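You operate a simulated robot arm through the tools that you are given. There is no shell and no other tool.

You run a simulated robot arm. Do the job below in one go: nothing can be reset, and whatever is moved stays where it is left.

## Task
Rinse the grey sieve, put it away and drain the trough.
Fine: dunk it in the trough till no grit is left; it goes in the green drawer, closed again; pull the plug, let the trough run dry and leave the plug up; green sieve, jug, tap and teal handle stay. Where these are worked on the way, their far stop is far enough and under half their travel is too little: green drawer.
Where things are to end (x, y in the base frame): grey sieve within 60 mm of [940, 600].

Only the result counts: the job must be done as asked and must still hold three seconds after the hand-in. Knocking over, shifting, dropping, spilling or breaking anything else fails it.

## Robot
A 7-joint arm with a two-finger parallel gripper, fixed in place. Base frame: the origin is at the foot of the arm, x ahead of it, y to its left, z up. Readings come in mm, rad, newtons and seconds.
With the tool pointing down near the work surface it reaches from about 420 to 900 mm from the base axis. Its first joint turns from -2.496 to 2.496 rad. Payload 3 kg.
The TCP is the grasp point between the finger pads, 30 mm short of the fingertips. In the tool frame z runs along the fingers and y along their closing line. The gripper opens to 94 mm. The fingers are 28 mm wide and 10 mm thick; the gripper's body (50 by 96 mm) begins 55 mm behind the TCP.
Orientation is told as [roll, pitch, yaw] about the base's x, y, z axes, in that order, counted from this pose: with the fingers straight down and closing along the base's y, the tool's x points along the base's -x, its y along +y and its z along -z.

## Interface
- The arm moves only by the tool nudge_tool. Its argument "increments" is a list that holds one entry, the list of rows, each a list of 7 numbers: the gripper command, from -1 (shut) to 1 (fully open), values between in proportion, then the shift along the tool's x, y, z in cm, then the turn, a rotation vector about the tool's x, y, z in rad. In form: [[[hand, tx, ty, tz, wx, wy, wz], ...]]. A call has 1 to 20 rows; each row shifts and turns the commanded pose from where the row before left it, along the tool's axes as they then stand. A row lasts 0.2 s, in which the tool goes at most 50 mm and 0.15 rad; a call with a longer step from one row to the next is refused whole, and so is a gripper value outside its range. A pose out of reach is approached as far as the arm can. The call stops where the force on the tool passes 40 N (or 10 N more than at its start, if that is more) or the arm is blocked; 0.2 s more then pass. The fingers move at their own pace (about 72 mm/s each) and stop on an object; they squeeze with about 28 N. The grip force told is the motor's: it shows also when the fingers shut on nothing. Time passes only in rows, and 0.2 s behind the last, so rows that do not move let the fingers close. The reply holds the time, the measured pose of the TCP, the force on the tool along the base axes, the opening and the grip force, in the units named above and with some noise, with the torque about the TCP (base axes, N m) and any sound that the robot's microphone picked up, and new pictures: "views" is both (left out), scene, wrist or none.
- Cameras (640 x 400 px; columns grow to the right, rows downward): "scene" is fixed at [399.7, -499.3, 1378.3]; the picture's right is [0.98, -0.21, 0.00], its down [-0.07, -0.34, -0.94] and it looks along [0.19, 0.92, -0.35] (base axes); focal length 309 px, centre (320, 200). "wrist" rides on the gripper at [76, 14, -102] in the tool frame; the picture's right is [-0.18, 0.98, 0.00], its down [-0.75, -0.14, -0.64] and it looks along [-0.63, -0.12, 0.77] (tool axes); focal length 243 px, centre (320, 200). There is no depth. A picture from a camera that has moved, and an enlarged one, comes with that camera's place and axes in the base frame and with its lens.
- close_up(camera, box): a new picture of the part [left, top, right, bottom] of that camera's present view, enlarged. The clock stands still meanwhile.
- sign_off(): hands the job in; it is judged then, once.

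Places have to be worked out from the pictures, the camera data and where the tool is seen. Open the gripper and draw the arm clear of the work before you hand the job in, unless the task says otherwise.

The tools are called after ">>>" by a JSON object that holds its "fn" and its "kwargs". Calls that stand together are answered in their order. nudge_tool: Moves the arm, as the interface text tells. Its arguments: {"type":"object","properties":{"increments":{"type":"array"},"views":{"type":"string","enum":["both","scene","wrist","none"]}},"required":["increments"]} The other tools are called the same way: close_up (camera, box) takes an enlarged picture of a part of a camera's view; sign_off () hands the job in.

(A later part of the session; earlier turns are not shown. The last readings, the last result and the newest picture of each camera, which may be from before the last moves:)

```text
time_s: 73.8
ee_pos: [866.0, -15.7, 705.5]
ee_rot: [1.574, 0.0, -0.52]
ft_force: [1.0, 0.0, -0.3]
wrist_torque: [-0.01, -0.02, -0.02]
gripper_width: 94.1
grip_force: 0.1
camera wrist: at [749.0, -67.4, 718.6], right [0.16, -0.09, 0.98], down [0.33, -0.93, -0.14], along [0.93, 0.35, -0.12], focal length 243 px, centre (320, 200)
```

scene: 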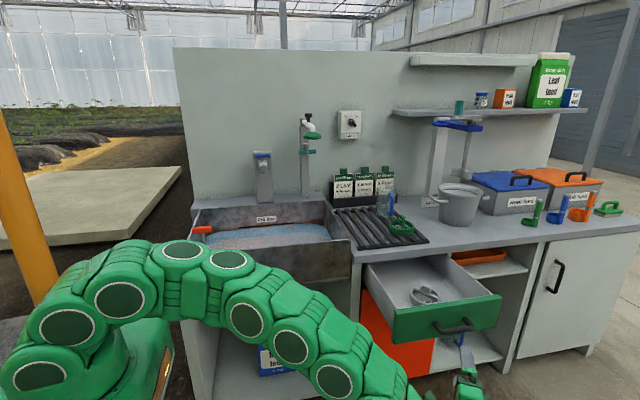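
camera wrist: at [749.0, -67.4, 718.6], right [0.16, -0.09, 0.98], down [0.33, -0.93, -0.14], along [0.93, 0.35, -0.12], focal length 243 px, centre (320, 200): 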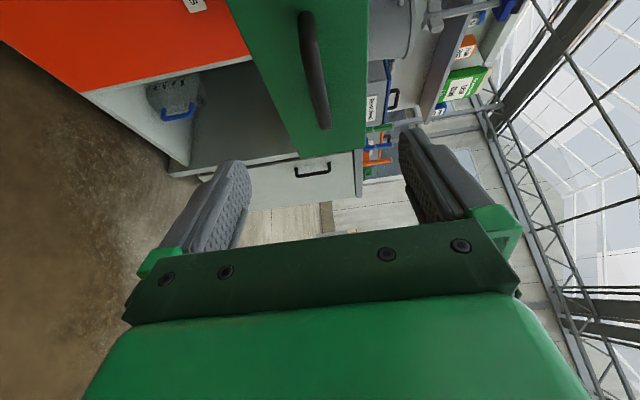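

Advancing along the fingers onto the bar and gripping it.

>>> {"fn": "nudge_tool", "kwargs": {"increments": [[[1, 0.1, 0, 3.0, 0, 0, 0], [1, 0.1, 0, 3.0, 0, 0, 0], [1, 0.1, 0, 3.0, 0, 0, 0], [1, 0, 0, 2.0, 0, 0, 0], [1, 0, 0, 1.1, 0, 0, 0], [1, 0, 0, 0, 0, 0, 0], [-1, 0, 0, 0, 0, 0, 0], [-1, 0, 0, 0, 0, 0, 0], [-1, 0, 0, 0, 0, 0, 0], [-1, 0, 0, 0, 0, 0, 0], [-1, 0, 0, 0, 0, 0, 0]]]}}

```text
time_s: 76.2
ee_pos: [925.4, 90.7, 704.9]
ee_rot: [1.573, 0.0, -0.522]
ft_force: [4.8, 1.9, -0.4]
wrist_torque: [0.01, 0.08, -0.21]
gripper_width: 15.5
grip_force: 45.3
camera wrist: at [806.8, 39.8, 718.5], right [0.16, -0.09, 0.98], down [0.33, -0.93, -0.14], along [0.93, 0.35, -0.12], focal length 243 px, centre (320, 200)
```

scene: 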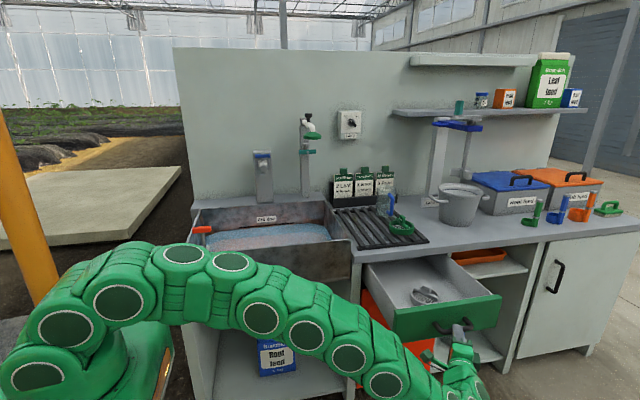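
wrist: 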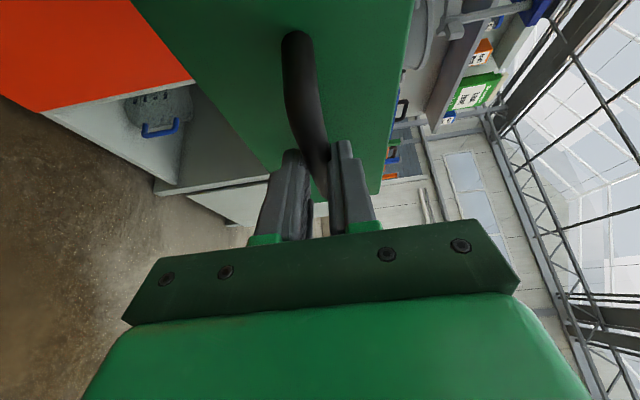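

Gripped. I push the drawer in gently along +y, ramping the speed so the sieve does not slide.

>>> {"fn": "nudge_tool", "kwargs": {"increments": [[[-1, 0.25, 0, 0.434, 0, 0, 0], [-1, 0.497, 0, 0.868, 0, 0, 0], [-1, 0.5, 0, 0.868, 0, 0, 0], [-1, 0.5, 0, 0.868, 0, 0, 0], [-1, 0.5, 0, 0.868, 0, 0, 0], [-1, 0.5, 0, 0.868, 0, 0, 0], [-1, 0.5, 0, 0.868, 0, 0, 0], [-1, 0.5, 0, 0.868, 0, 0, 0], [-1, 0.25, 0, 0.434, 0, 0, 0]]], "views": "none"}}

```text
time_s: 78.2
ee_pos: [924.0, 172.8, 703.6]
ee_rot: [1.571, -0.001, -0.52]
ft_force: [-23.0, 0.9, -5.2]
wrist_torque: [-0.16, 0.06, 1.53]
gripper_width: 15.6
grip_force: 44.4
```

A side force of −23 N in x; I trim 2 mm in −x and continue.

>>> {"fn": "nudge_tool", "kwargs": {"increments": [[[-1, 0.3, 0, 0.15, 0, 0, 0], [-1, 0.497, 0, 0.868, 0, 0, 0], [-1, 0.5, 0, 0.868, 0, 0, 0], [-1, 0.5, 0, 0.868, 0, 0, 0], [-1, 0.5, 0, 0.868, 0, 0, 0], [-1, 0.5, 0, 0.868, 0, 0, 0], [-1, 0.5, 0, 0.868, 0, 0, 0], [-1, 0.5, 0, 0.868, 0, 0, 0], [-1, 0.25, 0, 0.434, 0, 0, 0]]]}}

>>> {"fn": "close_up", "kwargs": {"camera": "scene", "box": [350, 240, 510, 340]}}

```text
time_s: 79.3
ee_pos: [924.2, 203.3, 704.7]
ee_rot: [1.57, 0.001, -0.525]
ft_force: [7.0, -0.2, -5.3]
wrist_torque: [-0.18, 0.06, 0.01]
gripper_width: 15.7
grip_force: 45.4
stopped in row 5: the force on the tool passed its limit at 40 N (the readings are from after the stop); the commanded pose is now the measured one
camera wrist: at [806.4, 153.0, 718.6], right [0.16, -0.09, 0.98], down [0.33, -0.93, -0.14], along [0.93, 0.35, -0.12], focal length 243 px, centre (320, 200)
```

scene: 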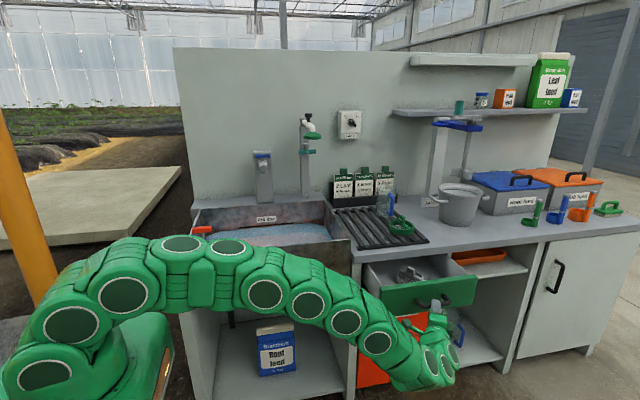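
wrist: 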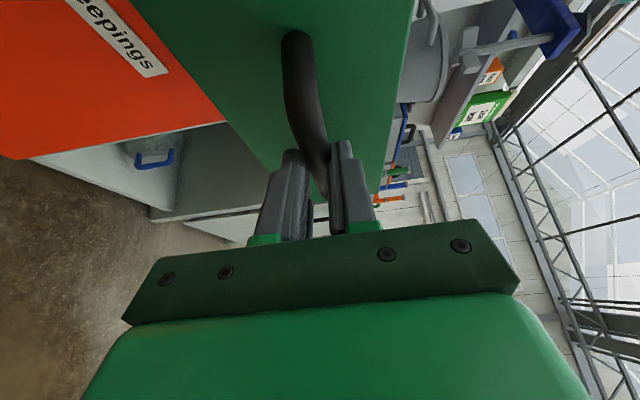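

```text
4.00 times, centred on (430, 290) of scene
camera zoom: at [399.7, -499.3, 1378.3], right [0.98, -0.21, 0.0], down [-0.07, -0.34, -0.94], along [0.19, 0.92, -0.35], focal length 1236 px, centre (-120, -160)
```

zoom: 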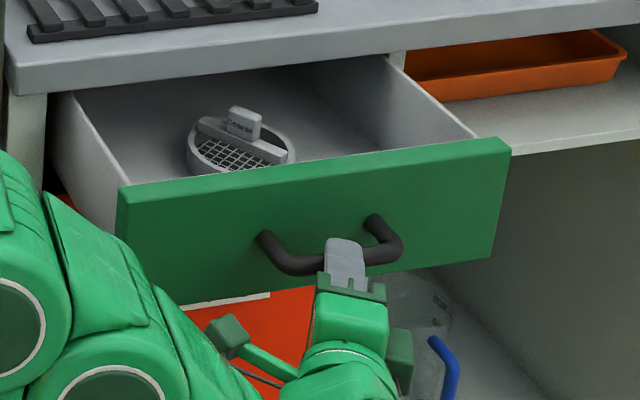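

A sideways force tripped the limit. I loosen the fingers a bit around the bar so the fingertips just push on the drawer front, and keep going.

>>> {"fn": "nudge_tool", "kwargs": {"increments": [[[-0.45, 0, 0, 0, 0, 0, 0], [-0.45, 0.25, 0, 0.434, 0, 0, 0], [-0.45, 0.497, 0, 0.868, 0, 0, 0], [-0.45, 0.497, 0, 0.868, 0, 0, 0], [-0.45, 0.497, 0, 0.868, 0, 0, 0], [-0.45, 0.497, 0, 0.868, 0, 0, 0], [-0.45, 0.497, 0, 0.868, 0, 0, 0], [-0.45, 0.497, 0, 0.868, 0, 0, 0], [-0.45, 0.497, 0, 0.868, 0, 0, 0]]]}}

>>> {"fn": "close_up", "kwargs": {"camera": "scene", "box": [350, 220, 510, 320]}}

```text
time_s: 81.3
ee_pos: [923.0, 281.1, 705.2]
ee_rot: [1.571, -0.001, -0.525]
ft_force: [0.1, 0.3, -0.9]
wrist_torque: [0.03, 0.02, 0.0]
gripper_width: 25.9
grip_force: 0.0
camera wrist: at [806.5, 228.8, 718.8], right [0.16, -0.09, 0.98], down [0.33, -0.93, -0.14], along [0.93, 0.35, -0.12], focal length 243 px, centre (320, 200)
```

scene: 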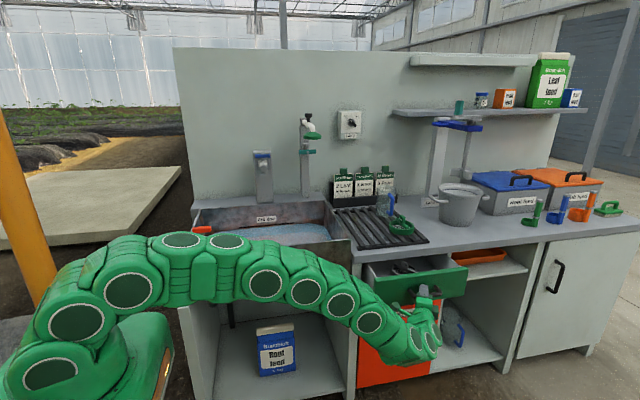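
wrist: 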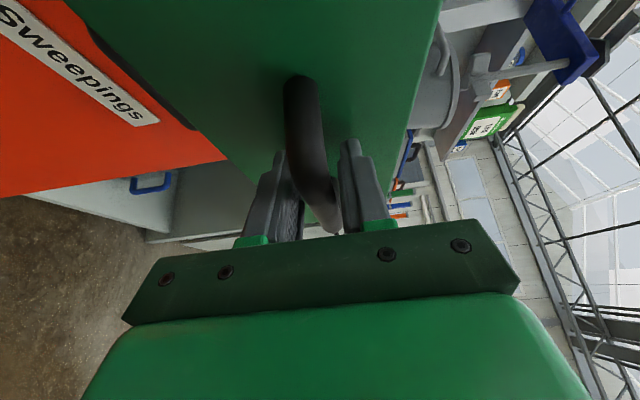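

```text
4.00 times, centred on (430, 270) of scene
camera zoom: at [399.7, -499.3, 1378.3], right [0.98, -0.21, 0.0], down [-0.07, -0.34, -0.94], along [0.19, 0.92, -0.35], focal length 1236 px, centre (-120, -80)
```

zoom: 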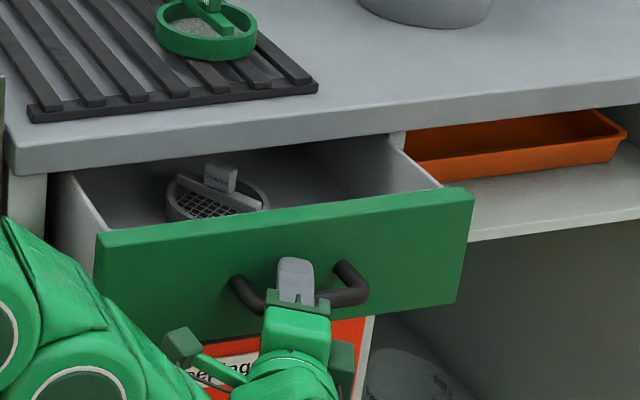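

The drawer follows smoothly with the sieve staying put. I keep pushing until it shuts.

>>> {"fn": "nudge_tool", "kwargs": {"increments": [[[-0.45, 0.497, 0, 0.868, 0, 0, 0], [-0.45, 0.497, 0, 0.868, 0, 0, 0], [-0.45, 0.497, 0, 0.868, 0, 0, 0], [-0.45, 0.497, 0, 0.868, 0, 0, 0], [-0.45, 0.497, 0, 0.868, 0, 0, 0], [-0.45, 0.497, 0, 0.868, 0, 0, 0], [-0.45, 0.497, 0, 0.868, 0, 0, 0], [-0.45, 0.497, 0, 0.868, 0, 0, 0], [-0.45, 0.35, 0, 0.6, 0, 0, 0], [-0.45, 0.25, 0, 0.434, 0, 0, 0], [-0.45, 0.25, 0, 0.434, 0, 0, 0], [-0.45, 0.25, 0, 0.434, 0, 0, 0], [-0.45, 0.25, 0, 0.434, 0, 0, 0], [-0.45, 0.25, 0, 0.434, 0, 0, 0], [-0.45, 0.25, 0, 0.434, 0, 0, 0], [-0.45, 0, 0, 0, 0, 0, 0]]]}}

>>> {"fn": "close_up", "kwargs": {"camera": "scene", "box": [350, 220, 510, 320]}}

```text
time_s: 84.7
ee_pos: [923.4, 396.9, 706.8]
ee_rot: [1.571, -0.001, -0.525]
ft_force: [0.0, 0.1, -0.7]
wrist_torque: [-0.02, 0.01, 0.0]
gripper_width: 25.9
grip_force: 0.0
camera wrist: at [806.4, 345.8, 719.5], right [0.16, -0.09, 0.98], down [0.33, -0.93, -0.14], along [0.93, 0.35, -0.12], focal length 243 px, centre (320, 200)
```

scene: 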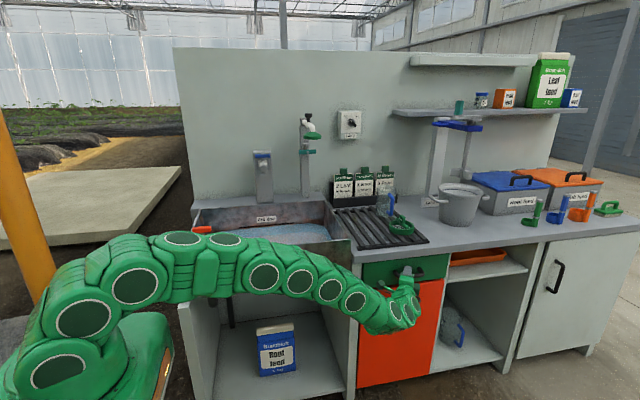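
wrist: 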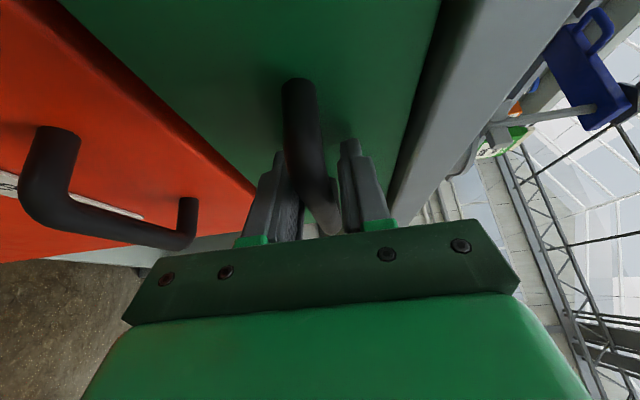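

```text
4.00 times, centred on (430, 270) of scene
camera zoom: at [399.7, -499.3, 1378.3], right [0.98, -0.21, 0.0], down [-0.07, -0.34, -0.94], along [0.19, 0.92, -0.35], focal length 1236 px, centre (-120, -80)
```

zoom: 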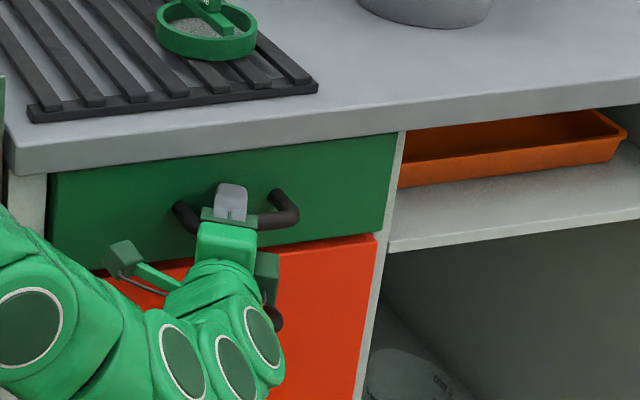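

It looks nearly shut but no stop force is felt yet; I push on in small steps.

>>> {"fn": "nudge_tool", "kwargs": {"increments": [[[-0.45, 0.25, 0, 0.434, 0, 0, 0], [-0.45, 0.25, 0, 0.434, 0, 0, 0], [-0.45, 0.25, 0, 0.434, 0, 0, 0], [-0.45, 0.25, 0, 0.434, 0, 0, 0], [-0.45, 0, 0, 0, 0, 0, 0]]]}}

>>> {"fn": "close_up", "kwargs": {"camera": "scene", "box": [350, 220, 510, 320]}}

```text
time_s: 85.3
ee_pos: [927.7, 399.5, 705.8]
ee_rot: [1.571, 0.001, -0.535]
ft_force: [-0.6, -2.1, 0.1]
wrist_torque: [0.03, 0.01, 0.01]
gripper_width: 26.1
grip_force: 0.7
stopped in row 3: the force on the tool passed its limit at 58 N (the readings are from after the stop); the commanded pose is now the measured one
camera wrist: at [809.7, 349.7, 719.5], right [0.16, -0.09, 0.98], down [0.32, -0.94, -0.14], along [0.93, 0.34, -0.12], focal length 243 px, centre (320, 200)
```

scene: 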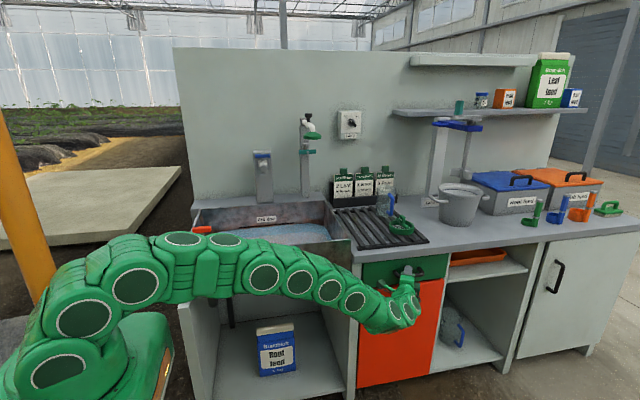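
wrist: 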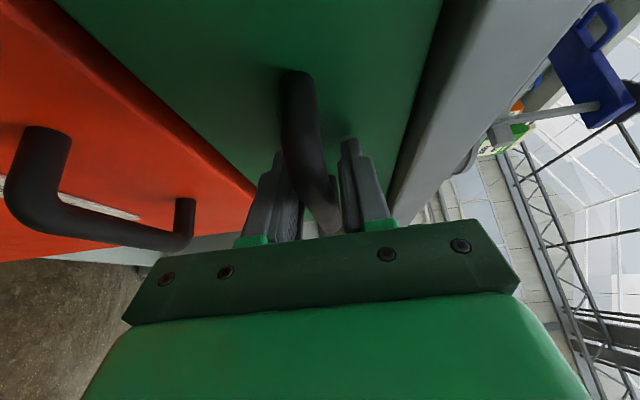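

```text
4.00 times, centred on (430, 270) of scene
camera zoom: at [399.7, -499.3, 1378.3], right [0.98, -0.21, 0.0], down [-0.07, -0.34, -0.94], along [0.19, 0.92, -0.35], focal length 1236 px, centre (-120, -80)
```

zoom: 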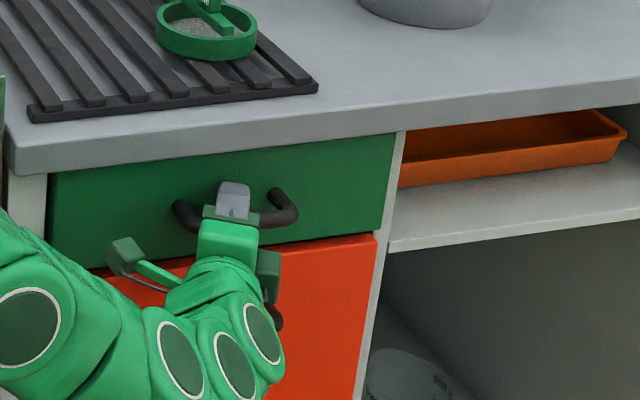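

The drawer hit its closed stop (58 N). I open the fingers, back straight off and rise, and check the drawer.

>>> {"fn": "nudge_tool", "kwargs": {"increments": [[[0.2, 0, 0, 0, 0, 0, 0], [0.2, 0, 0, 0, 0, 0, 0], [0.2, 0, 0, -2, 0, 0, 0], [0.2, 0, 0, -4, 0, 0, 0], [0.2, 0, 0, -4, 0, 0, 0], [0.2, 0, 0, -4, 0, 0, 0], [0.2, 0, 0, -4, 0, 0, 0], [0.2, 0, 4.5, 0, 0, 0, 0], [0.2, 0, 4.8, 0, 0, 0, 0], [0.2, 0, 4.8, 0, 0, 0, 0], [0.2, 0, 4.8, 0, 0, 0, 0], [0.2, 0, 4.8, 0, 0, 0, 0], [0.2, 0, 4.8, 0, 0, 0, 0], [0.2, 0, 4.8, 0, 0, 0, 0], [0.2, 0, 0, 0, 0, 0, 0]]]}}

>>> {"fn": "close_up", "kwargs": {"camera": "scene", "box": [170, 180, 350, 292]}}

```text
time_s: 88.5
ee_pos: [833.9, 246.2, 1038.2]
ee_rot: [1.571, 0.001, -0.534]
ft_force: [-0.2, 0.5, 0.2]
wrist_torque: [0.01, -0.01, 0.0]
gripper_width: 56.6
grip_force: 0.1
camera wrist: at [716.1, 196.2, 1052.2], right [0.16, -0.09, 0.98], down [0.32, -0.94, -0.14], along [0.93, 0.34, -0.12], focal length 243 px, centre (320, 200)
```

scene: 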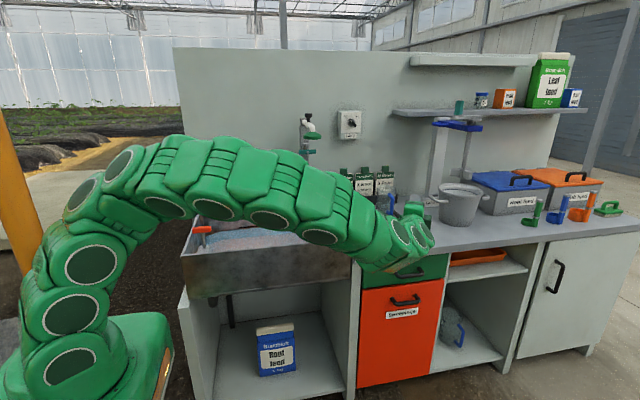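
wrist: 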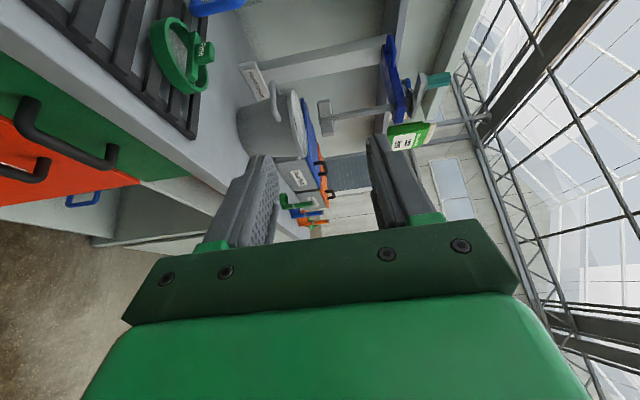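

```text
3.56 times, centred on (260, 236) of scene
camera zoom: at [399.7, -499.3, 1378.3], right [0.98, -0.21, 0.0], down [-0.07, -0.34, -0.94], along [0.19, 0.92, -0.35], focal length 1099 px, centre (533, 72)
```

zoom: 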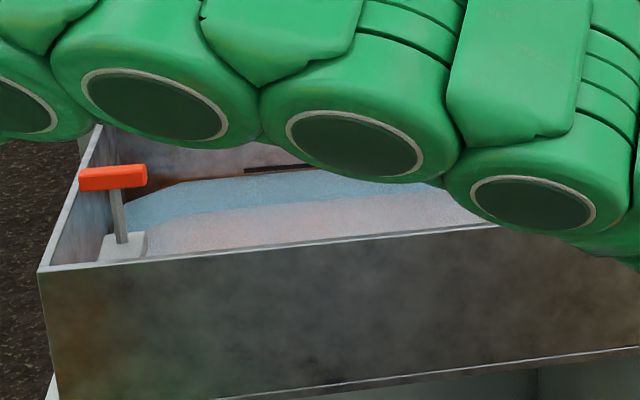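

The drawer is shut. I turn the tool back to pointing straight down (yaw 0).

>>> {"fn": "nudge_tool", "kwargs": {"increments": [[[0.2, 2.5, 2.0, -2.5, 0, 0, 0], [0.2, 2.5, 2.0, -2.5, 0, 0, 0], [0.2, 2.5, 2.0, -2.5, 0, 0, 0], [0.2, 0, 0, 0, 0.1428, 0, 0], [0.2, 0, 0, 0, 0.1428, 0, 0], [0.2, 0, 0, 0, 0.1428, 0, 0], [0.2, 0, 0, 0, 0.1428, 0, 0], [0.2, 0, 0, 0, 0.1428, 0, 0], [0.2, 0, 0, 0, 0.1428, 0, 0], [0.2, 0, 0, 0, 0.1428, 0, 0], [0.2, 0, 0, 0, 0.1428, 0, 0], [0.2, 0, 0, 0, 0.1428, 0, 0], [0.2, 0, 0, 0, 0.1428, 0, 0], [0.2, 0, 0, 0, 0.1428, 0, 0], [0.2, 0, 0, 0, 0, 0, -0.134], [0.2, 0, 0, 0, 0, 0, -0.134], [0.2, 0, 0, 0, 0, 0, -0.134], [0.2, 0, 0, 0, 0, 0, -0.133]]]}}

>>> {"fn": "close_up", "kwargs": {"camera": "scene", "box": [350, 220, 510, 320]}}

```text
time_s: 92.3
ee_pos: [731.6, 219.2, 1099.3]
ee_rot: [0.0, 0.001, 0.005]
ft_force: [-0.1, 0.5, 0.4]
wrist_torque: [0.01, 0.01, -0.01]
gripper_width: 56.4
grip_force: 0.1
camera wrist: at [656.2, 232.3, 1200.4], right [0.18, 0.98, 0.0], down [0.75, -0.14, 0.64], along [0.63, -0.12, -0.77], focal length 243 px, centre (320, 200)
```

scene: 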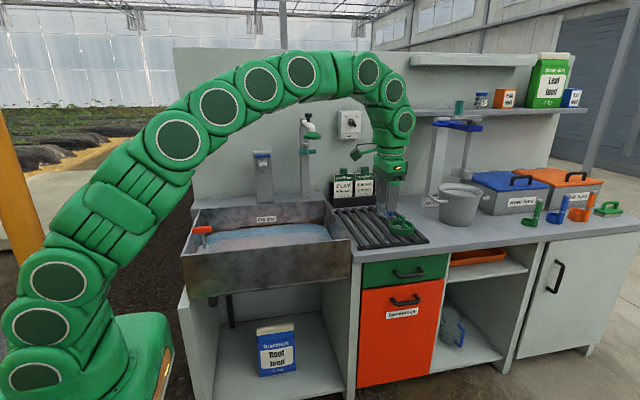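
wrist: 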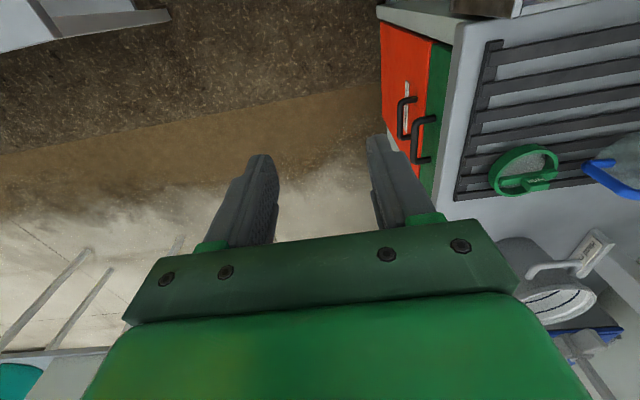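

```text
4.00 times, centred on (430, 270) of scene
camera zoom: at [399.7, -499.3, 1378.3], right [0.98, -0.21, 0.0], down [-0.07, -0.34, -0.94], along [0.19, 0.92, -0.35], focal length 1236 px, centre (-120, -80)
```

zoom: 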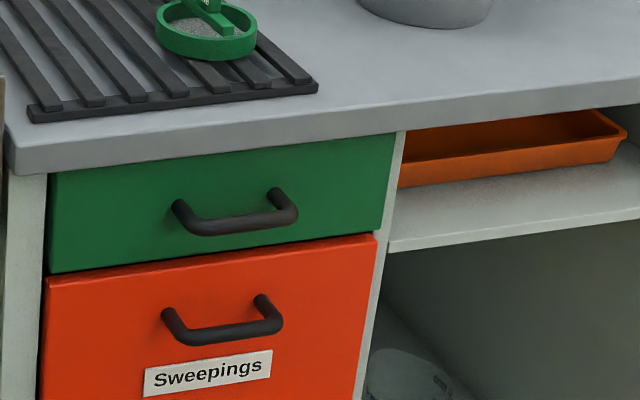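

Drawer is flush. Now over to the plug at the left end of the trough, estimated near (190, 590).

>>> {"fn": "nudge_tool", "kwargs": {"increments": [[[0.5, 3.865, 2.465, 0, 0, 0, 0], [0.5, 3.865, 2.465, 0, 0, 0, 0], [0.5, 3.865, 2.465, 0, 0, 0, 0], [0.5, 3.865, 2.465, 0, 0, 0, 0], [0.5, 3.865, 2.465, 0, 0, 0, 0], [0.5, 3.865, 2.465, 0, 0, 0, 0], [0.5, 3.865, 2.465, 0, 0, 0, 0], [0.5, 3.865, 2.465, 0, 0, 0, 0], [0.5, 3.865, 2.465, 0, 0, 0, 0], [0.5, 3.865, 2.465, 0, 0, 0, 0], [0.5, 3.865, 2.465, 0, 0, 0, 0], [0.5, 3.865, 2.465, 0, 0, 0, 0], [0.5, 3.865, 2.465, 0, 0, 0, 0], [0.5, 3.865, 2.465, 0, 0, 0, 0], [0.5, 0, 0, 0, 0, 0, 0]]]}}

>>> {"fn": "close_up", "kwargs": {"camera": "wrist", "box": [200, 0, 440, 150]}}

>>> {"fn": "close_up", "kwargs": {"camera": "scene", "box": [170, 200, 270, 262]}}

```text
time_s: 95.5
ee_pos: [190.9, 563.2, 1097.3]
ee_rot: [0.0, -0.001, 0.0]
ft_force: [0.0, 0.4, 1.0]
wrist_torque: [0.0, 0.01, 0.0]
gripper_width: 70.3
grip_force: 0.2
camera wrist: at [114.2, 577.7, 1200.0], right [0.18, 0.98, 0.0], down [0.75, -0.14, 0.64], along [0.63, -0.12, -0.77], focal length 243 px, centre (320, 200)
```

scene: 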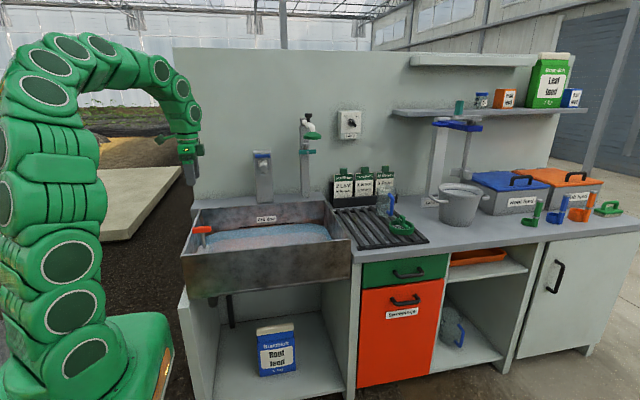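
wrist: 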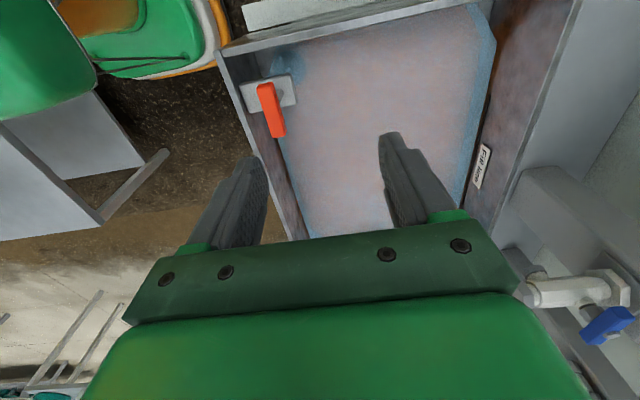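

```text
2.67 times, centred on (320, 75) of wrist
camera zoom: at [114.2, 577.7, 1200.0], right [0.18, 0.98, 0.0], down [0.75, -0.14, 0.64], along [0.63, -0.12, -0.77], focal length 647 px, centre (320, 533)
```

zoom: 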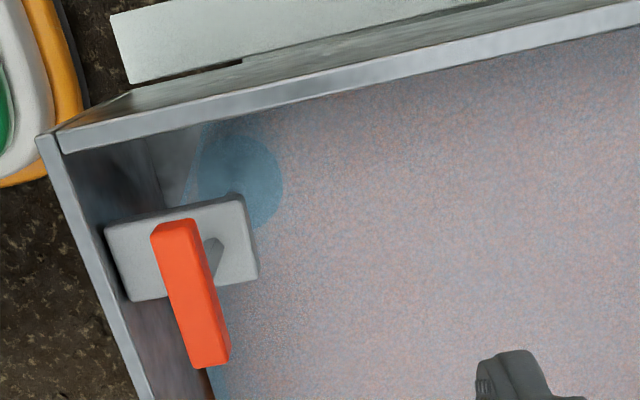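

```text
6.40 times, centred on (220, 231) of scene
camera zoom: at [399.7, -499.3, 1378.3], right [0.98, -0.21, 0.0], down [-0.07, -0.34, -0.94], along [0.19, 0.92, -0.35], focal length 1978 px, centre (960, 2)
```

zoom: 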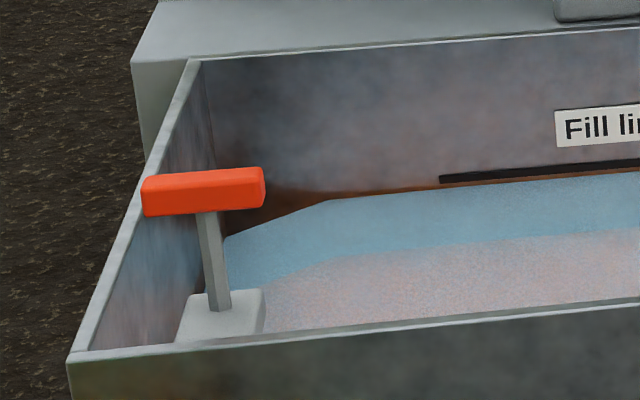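

The T-bar runs along x, centred about (206, 504), top at z≈920. I move above it with fingers straddling it in y.

>>> {"fn": "nudge_tool", "kwargs": {"increments": [[[0.5, -0.5, -1.99, 3.24, 0, 0, 0], [0.5, -0.5, -1.99, 3.24, 0, 0, 0], [0.5, -0.5, -1.99, 3.24, 0, 0, 0], [0.5, 0, 0, 0, 0, 0, 0]]]}}

>>> {"fn": "close_up", "kwargs": {"camera": "wrist", "box": [200, 60, 440, 210]}}

>>> {"fn": "close_up", "kwargs": {"camera": "scene", "box": [160, 180, 260, 242]}}

```text
time_s: 96.5
ee_pos: [218.5, 498.2, 986.4]
ee_rot: [-0.02, 0.025, -0.033]
ft_force: [1.3, -0.3, -0.2]
wrist_torque: [0.0, 0.02, 0.01]
gripper_width: 70.6
grip_force: 0.0
camera wrist: at [145.5, 517.4, 1090.1], right [0.21, 0.98, -0.03], down [0.76, -0.15, 0.63], along [0.61, -0.15, -0.78], focal length 243 px, centre (320, 200)
```

scene: 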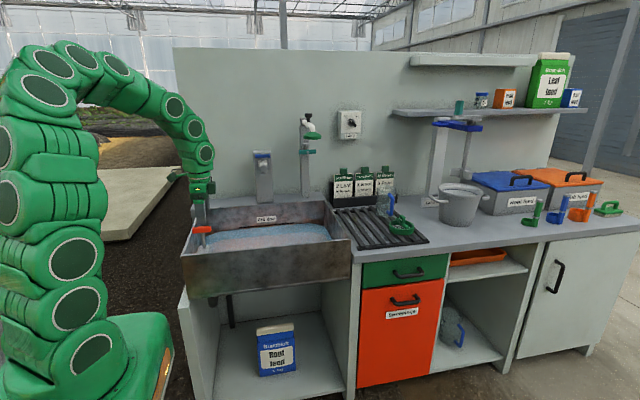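
wrist: 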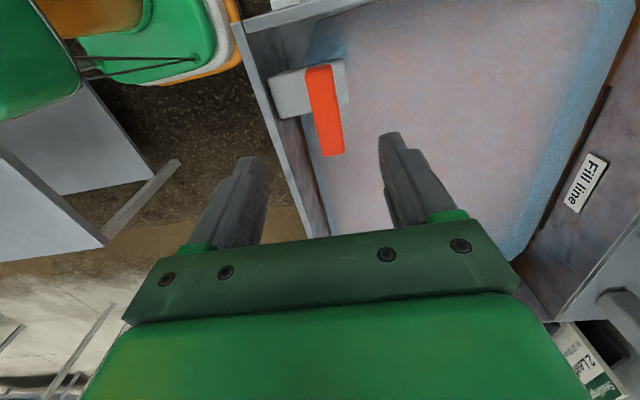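

```text
2.67 times, centred on (320, 135) of wrist
camera zoom: at [145.5, 517.4, 1090.1], right [0.21, 0.98, -0.03], down [0.76, -0.15, 0.63], along [0.61, -0.15, -0.78], focal length 647 px, centre (320, 373)
```

zoom: 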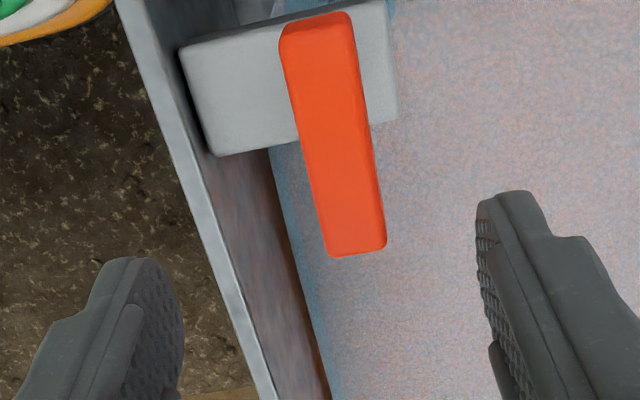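

```text
6.40 times, centred on (210, 211) of scene
camera zoom: at [399.7, -499.3, 1378.3], right [0.98, -0.21, 0.0], down [-0.07, -0.34, -0.94], along [0.19, 0.92, -0.35], focal length 1978 px, centre (1024, 130)
```

zoom: 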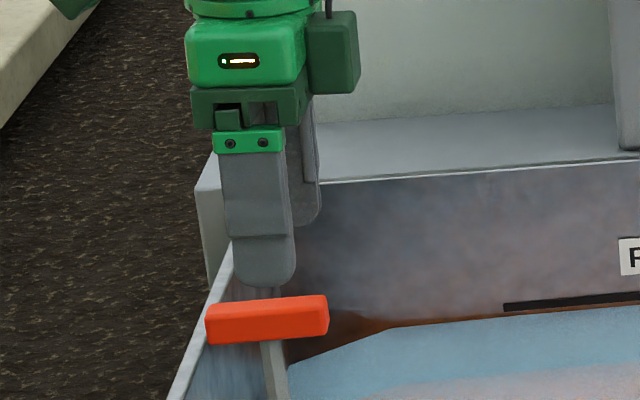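

The measured pose is some 14 mm off the commanded one; I hold for a moment to see whether it settles.

>>> {"fn": "nudge_tool", "kwargs": {"increments": [[[0.5, 0, 0, 0, 0, 0, 0], [0.5, 0, 0, 0, 0, 0, 0]]], "views": "none"}}

```text
time_s: 97.1
ee_pos: [218.2, 500.3, 987.3]
ee_rot: [-0.017, 0.027, -0.033]
ft_force: [0.3, 0.1, 0.4]
wrist_torque: [-0.01, 0.0, -0.01]
gripper_width: 70.6
grip_force: 0.0
```

It doesn't settle, so a joint limit binds at this height; lower down the reach should be better. I lower 30 mm and read again.

>>> {"fn": "nudge_tool", "kwargs": {"increments": [[[0.5, 0, 0, 1.5, 0, 0, 0], [0.5, 0, 0, 1.5, 0, 0, 0], [0.5, 0, 0, 0, 0, 0, 0]]], "views": "none"}}

```text
time_s: 97.9
ee_pos: [214.8, 501.1, 970.6]
ee_rot: [0.002, 0.013, -0.025]
ft_force: [-0.4, 0.8, -0.6]
wrist_torque: [-0.04, -0.01, -0.01]
gripper_width: 70.4
grip_force: 0.2
```

Errors shrink as I go lower. 20 mm more, then a look.

>>> {"fn": "nudge_tool", "kwargs": {"increments": [[[0.5, 0, 0, 1.2, 0, 0, 0], [0.5, 0, 0, 1.0, 0, 0, 0], [0.5, 0, 0, 0, 0, 0, 0]]]}}

>>> {"fn": "close_up", "kwargs": {"camera": "wrist", "box": [200, 80, 440, 230]}}

>>> {"fn": "close_up", "kwargs": {"camera": "scene", "box": [160, 190, 260, 252]}}

```text
time_s: 98.7
ee_pos: [206.9, 504.8, 956.0]
ee_rot: [0.017, 0.009, -0.01]
ft_force: [0.0, 0.0, 0.0]
wrist_torque: [0.01, -0.02, 0.0]
gripper_width: 70.4
grip_force: 0.0
camera wrist: at [132.5, 517.5, 1058.9], right [0.19, 0.98, 0.01], down [0.76, -0.16, 0.63], along [0.62, -0.11, -0.77], focal length 243 px, centre (320, 200)
```

scene: 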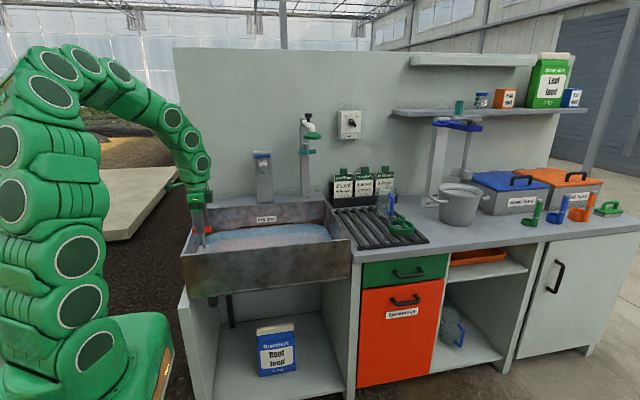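
wrist: 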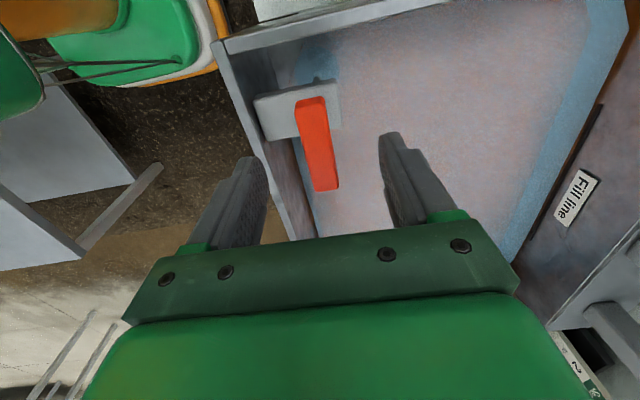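

```text
2.67 times, centred on (320, 155) of wrist
camera zoom: at [132.5, 517.5, 1058.9], right [0.19, 0.98, 0.01], down [0.76, -0.16, 0.63], along [0.62, -0.11, -0.77], focal length 647 px, centre (320, 320)
```

zoom: 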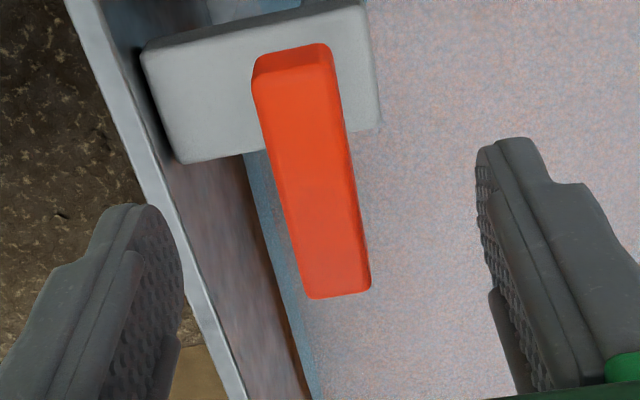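

```text
6.40 times, centred on (210, 221) of scene
camera zoom: at [399.7, -499.3, 1378.3], right [0.98, -0.21, 0.0], down [-0.07, -0.34, -0.94], along [0.19, 0.92, -0.35], focal length 1978 px, centre (1024, 66)
```

zoom: 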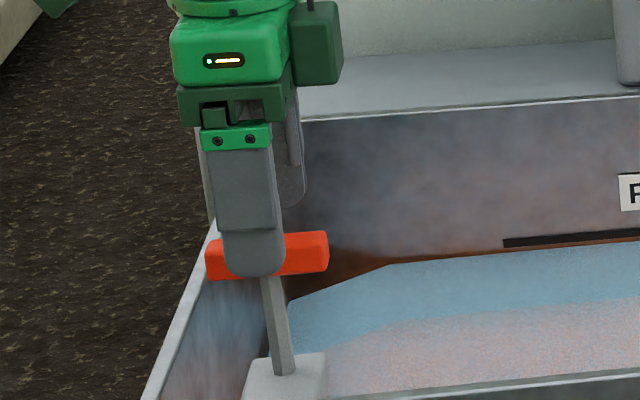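

At yaw 0 this spot is near a joint limit, and lifting would worsen it. The bar is x 177–235, y 505; I'll instead turn to yaw 90° and grip it by its two ends (58 mm apart), a more natural wrist pose. First up and outward, then turn.

>>> {"fn": "nudge_tool", "kwargs": {"increments": [[[1, 0, 0, -3.0, 0, 0, 0], [1, -1.0, 2.5, -3.0, 0, 0, 0], [1, -1.0, 2.5, -2.0, 0, 0, 0], [1, 0, 0, 0, 0, 0, -0.15], [1, 0, 0, 0, 0, 0, -0.15], [1, 0, 0, 0, 0, 0, -0.15], [1, 0, 0, 0, 0, 0, -0.15], [1, 0, 0, 0, 0, 0, -0.15], [1, 0, 0, 0, 0, 0, -0.15], [1, 0, 0, 0, 0, 0, -0.15], [1, 0, 0, 0, 0, 0, -0.15], [1, 0, 0, 0, 0, 0, -0.15], [1, 0, 0, 0, 0, 0, -0.15], [1, 0, 0, 0, 0, 0, -0.071], [1, 0, 0, 0, 0, 0, 0]]]}}

```text
time_s: 101.9
ee_pos: [225.1, 552.9, 1027.9]
ee_rot: [0.0, 0.0, 1.572]
ft_force: [0.4, 0.0, 0.5]
wrist_torque: [-0.04, 0.01, -0.01]
gripper_width: 93.9
grip_force: 0.1
camera wrist: at [211.0, 476.4, 1131.0], right [-0.98, 0.18, 0.0], down [0.14, 0.75, 0.64], along [0.12, 0.63, -0.77], focal length 243 px, centre (320, 200)
```

scene: 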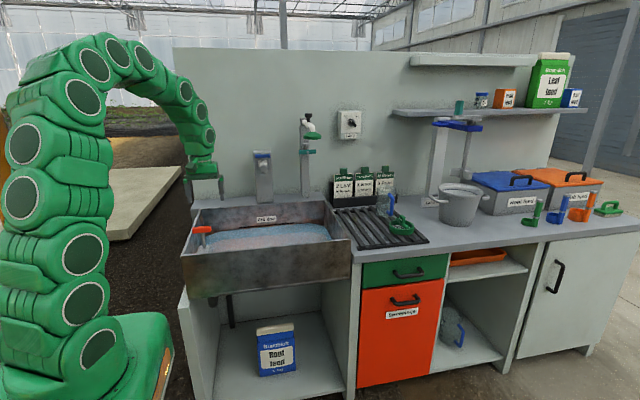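
wrist: 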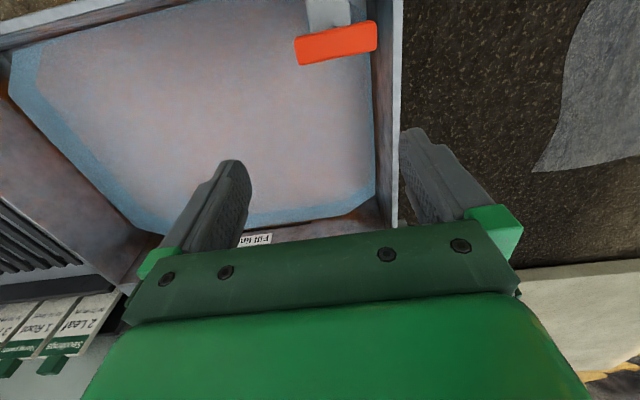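

Pose is exact now. I move above the bar's centre (205.5, 505) with fingers closing along x.

>>> {"fn": "nudge_tool", "kwargs": {"increments": [[[1, 2.4, 0.98, 1.8, 0, 0, 0], [1, 2.4, 0.98, 1.8, 0, 0, 0], [1, 0, 0, 1.7, 0, 0, 0], [1, 0, 0, 0, 0, 0, 0]]]}}

>>> {"fn": "close_up", "kwargs": {"camera": "wrist", "box": [200, 60, 440, 210]}}

>>> {"fn": "close_up", "kwargs": {"camera": "scene", "box": [160, 190, 260, 252]}}

```text
time_s: 102.9
ee_pos: [205.9, 505.3, 974.9]
ee_rot: [0.0, -0.001, 1.572]
ft_force: [-0.1, 0.2, 0.5]
wrist_torque: [-0.01, -0.02, 0.01]
gripper_width: 94.1
grip_force: 0.1
camera wrist: at [191.3, 428.5, 1077.5], right [-0.98, 0.18, 0.0], down [0.14, 0.75, 0.64], along [0.12, 0.63, -0.77], focal length 243 px, centre (320, 200)
```

scene: 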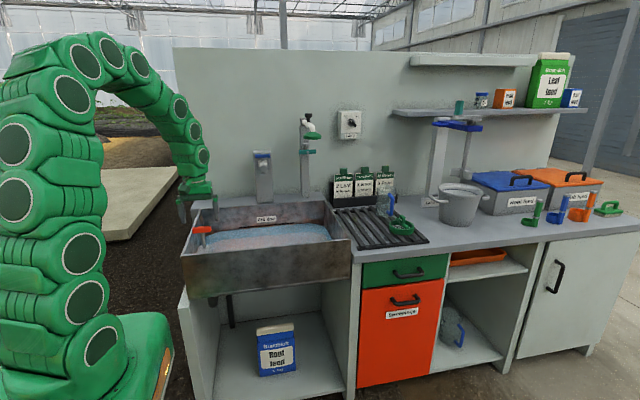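
wrist: 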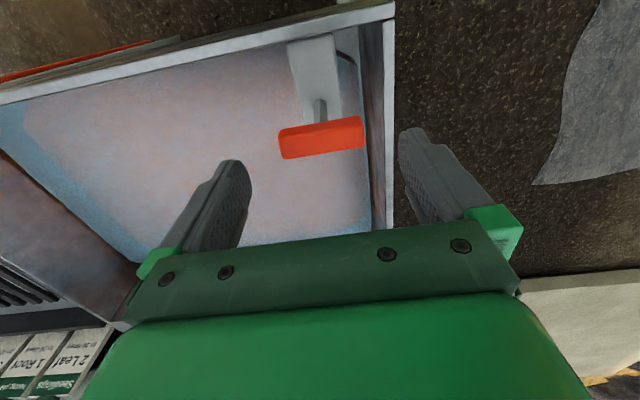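

```text
2.67 times, centred on (320, 135) of wrist
camera zoom: at [191.3, 428.5, 1077.5], right [-0.98, 0.18, 0.0], down [0.14, 0.75, 0.64], along [0.12, 0.63, -0.77], focal length 647 px, centre (320, 373)
```

zoom: 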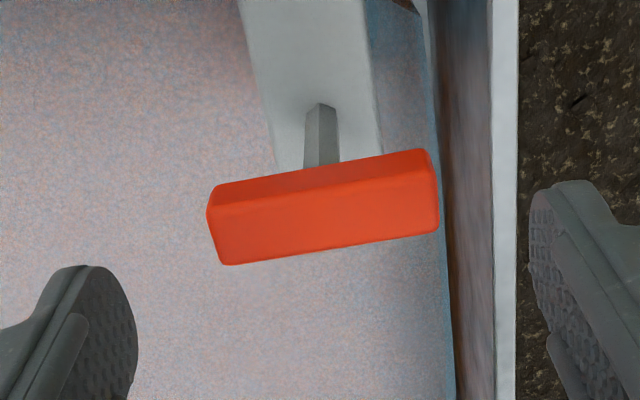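

```text
6.40 times, centred on (210, 221) of scene
camera zoom: at [399.7, -499.3, 1378.3], right [0.98, -0.21, 0.0], down [-0.07, -0.34, -0.94], along [0.19, 0.92, -0.35], focal length 1978 px, centre (1024, 66)
```

zoom: 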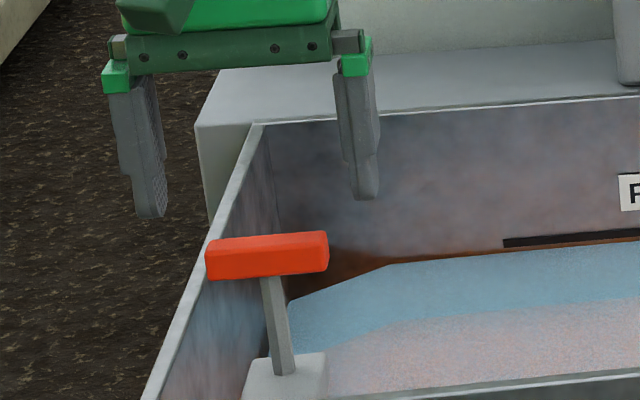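

The bar is centred between the fingers (x≈205, y≈505). I descend 70 mm and close on its ends.

>>> {"fn": "nudge_tool", "kwargs": {"increments": [[[1, 0, 0.05, 3.0, 0, 0, 0], [1, 0, 0.05, 2.5, 0, 0, 0], [1, 0, 0, 1.5, 0, 0, 0], [1, 0, 0, 0, 0, 0, 0], [-1, 0, 0, 0, 0, 0, 0], [-1, 0, 0, 0, 0, 0, 0], [-1, 0, 0, 0, 0, 0, 0], [-1, 0, 0, 0, 0, 0, 0]]]}}

>>> {"fn": "close_up", "kwargs": {"camera": "wrist", "box": [200, 80, 440, 230]}}

>>> {"fn": "close_up", "kwargs": {"camera": "scene", "box": [160, 190, 260, 252]}}

```text
time_s: 104.7
ee_pos: [204.5, 505.4, 907.4]
ee_rot: [0.002, 0.0, 1.571]
ft_force: [7.9, 0.2, -1.2]
wrist_torque: [-0.01, 0.06, 0.01]
gripper_width: 62.2
grip_force: 44.8
camera wrist: at [190.6, 428.5, 1008.2], right [-0.98, 0.18, 0.0], down [0.14, 0.75, 0.64], along [0.12, 0.63, -0.77], focal length 243 px, centre (320, 200)
```

scene: 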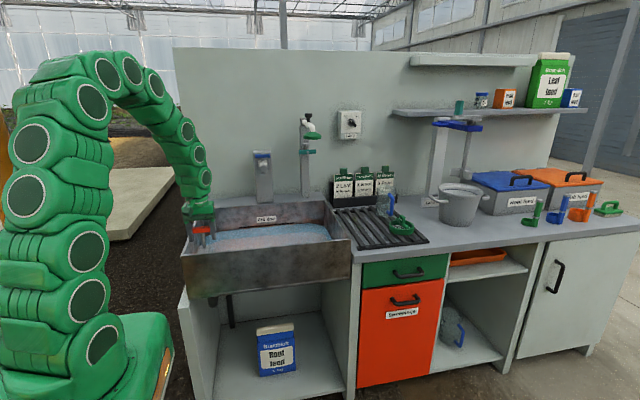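
wrist: 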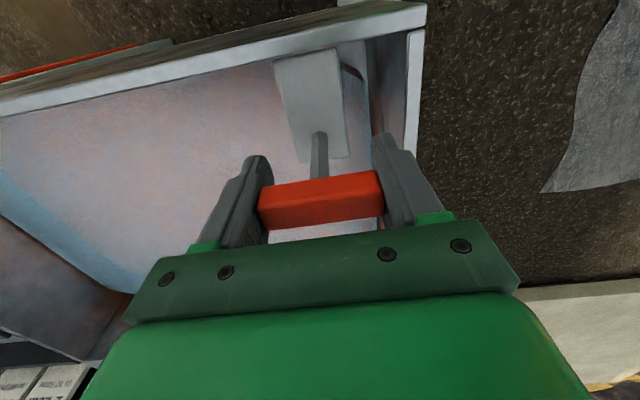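

```text
2.67 times, centred on (320, 155) of wrist
camera zoom: at [190.6, 428.5, 1008.2], right [-0.98, 0.18, 0.0], down [0.14, 0.75, 0.64], along [0.12, 0.63, -0.77], focal length 647 px, centre (320, 320)
```

zoom: 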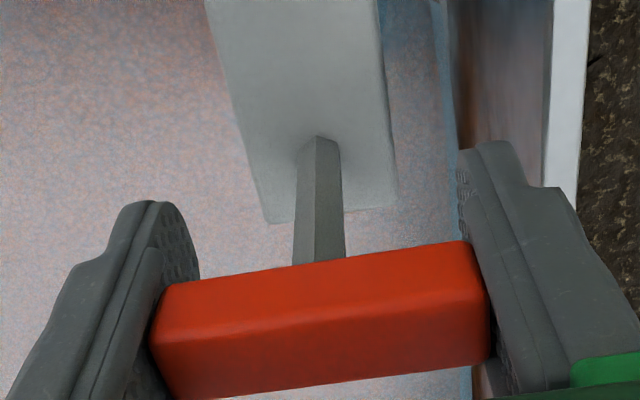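

```text
6.40 times, centred on (210, 221) of scene
camera zoom: at [399.7, -499.3, 1378.3], right [0.98, -0.21, 0.0], down [-0.07, -0.34, -0.94], along [0.19, 0.92, -0.35], focal length 1978 px, centre (1024, 66)
```

zoom: 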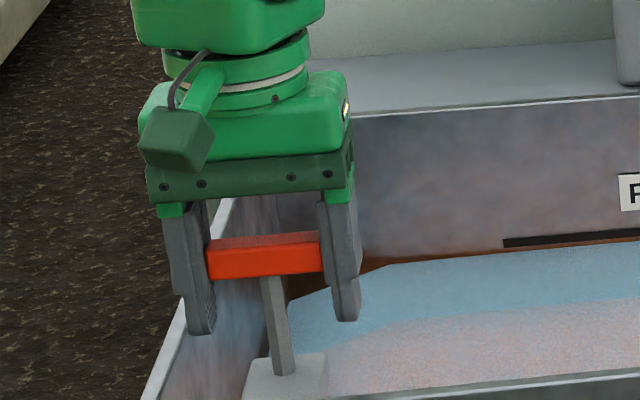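

The T-bar is gripped by its ends (62 mm). I pull straight up, gently.

>>> {"fn": "nudge_tool", "kwargs": {"increments": [[[-1, 0, 0, -0.6, 0, 0, 0], [-1, 0, 0, -0.8, 0, 0, 0], [-1, 0, 0, -0.8, 0, 0, 0], [-1, 0, 0, -0.8, 0, 0, 0], [-1, 0, 0, 0, 0, 0, 0]]]}}

>>> {"fn": "close_up", "kwargs": {"camera": "scene", "box": [160, 180, 340, 292]}}

```text
time_s: 105.9
ee_pos: [205.5, 504.9, 936.5]
ee_rot: [-0.001, 0.0, 1.571]
ft_force: [3.2, 1.2, 0.2]
wrist_torque: [-0.02, 0.19, -0.1]
gripper_width: 62.0
grip_force: 45.4
camera wrist: at [190.6, 428.4, 1038.4], right [-0.98, 0.18, 0.0], down [0.14, 0.75, 0.64], along [0.12, 0.63, -0.77], focal length 243 px, centre (320, 200)
```

scene: 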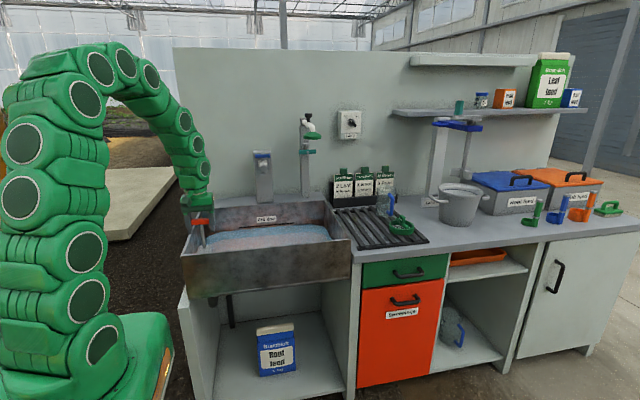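
wrist: 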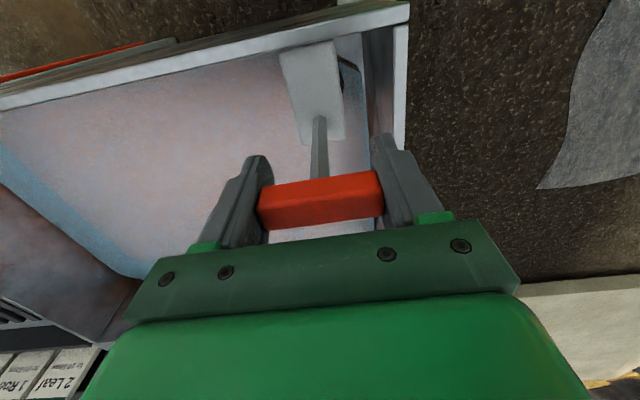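

```text
3.56 times, centred on (250, 236) of scene
camera zoom: at [399.7, -499.3, 1378.3], right [0.98, -0.21, 0.0], down [-0.07, -0.34, -0.94], along [0.19, 0.92, -0.35], focal length 1099 px, centre (569, 72)
```

zoom: 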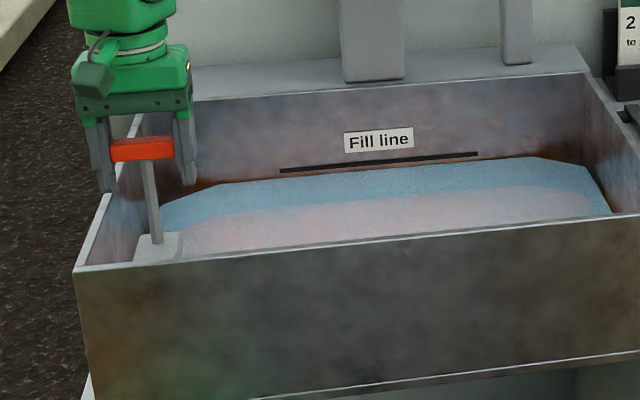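

The rod slides up easily, 29 mm so far. I continue to its upper stop.

>>> {"fn": "nudge_tool", "kwargs": {"increments": [[[-1, 0, 0, -0.8, 0, 0, 0], [-1, 0, 0, -0.8, 0, 0, 0], [-1, 0, 0, -0.8, 0, 0, 0], [-1, 0, 0, -0.8, 0, 0, 0], [-1, 0, 0, 0, 0, 0, 0]]]}}

>>> {"fn": "close_up", "kwargs": {"camera": "scene", "box": [160, 180, 340, 292]}}

```text
time_s: 106.6
ee_pos: [205.1, 505.0, 952.1]
ee_rot: [0.001, 0.003, 1.57]
ft_force: [2.2, 11.0, -26.8]
wrist_torque: [-0.13, 0.41, 0.13]
gripper_width: 61.5
grip_force: 44.8
stopped in row 3: the force on the tool passed its limit at 61 N (the readings are from after the stop); the commanded pose is now the measured one
camera wrist: at [190.7, 428.8, 1054.0], right [-0.98, 0.18, 0.0], down [0.14, 0.76, 0.64], along [0.12, 0.63, -0.77], focal length 243 px, centre (320, 200)
```

scene: 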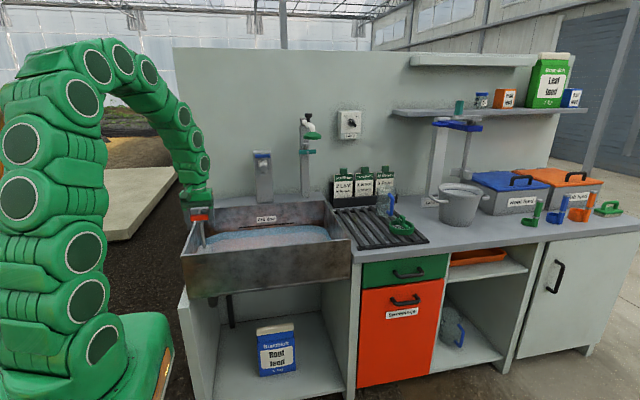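
wrist: 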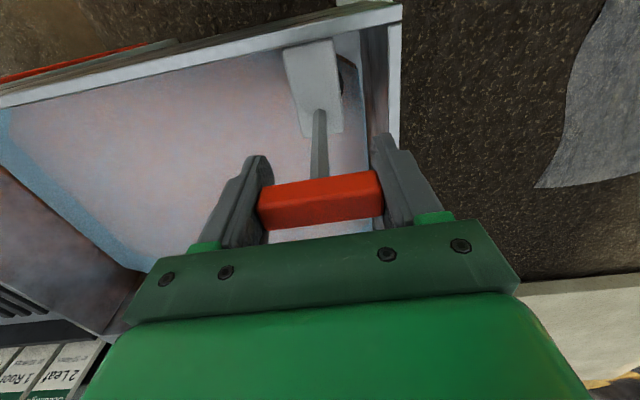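

```text
3.56 times, centred on (250, 236) of scene
camera zoom: at [399.7, -499.3, 1378.3], right [0.98, -0.21, 0.0], down [-0.07, -0.34, -0.94], along [0.19, 0.92, -0.35], focal length 1099 px, centre (569, 72)
```

zoom: 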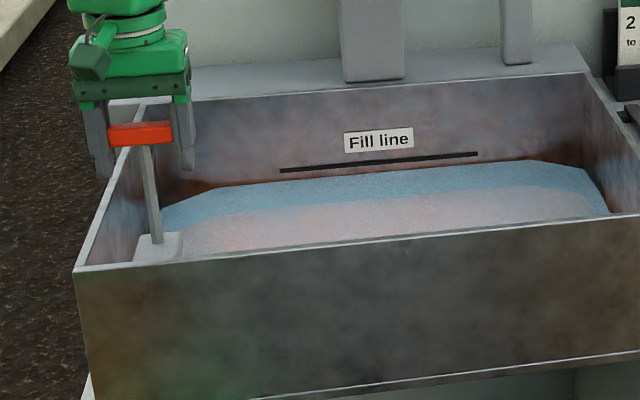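

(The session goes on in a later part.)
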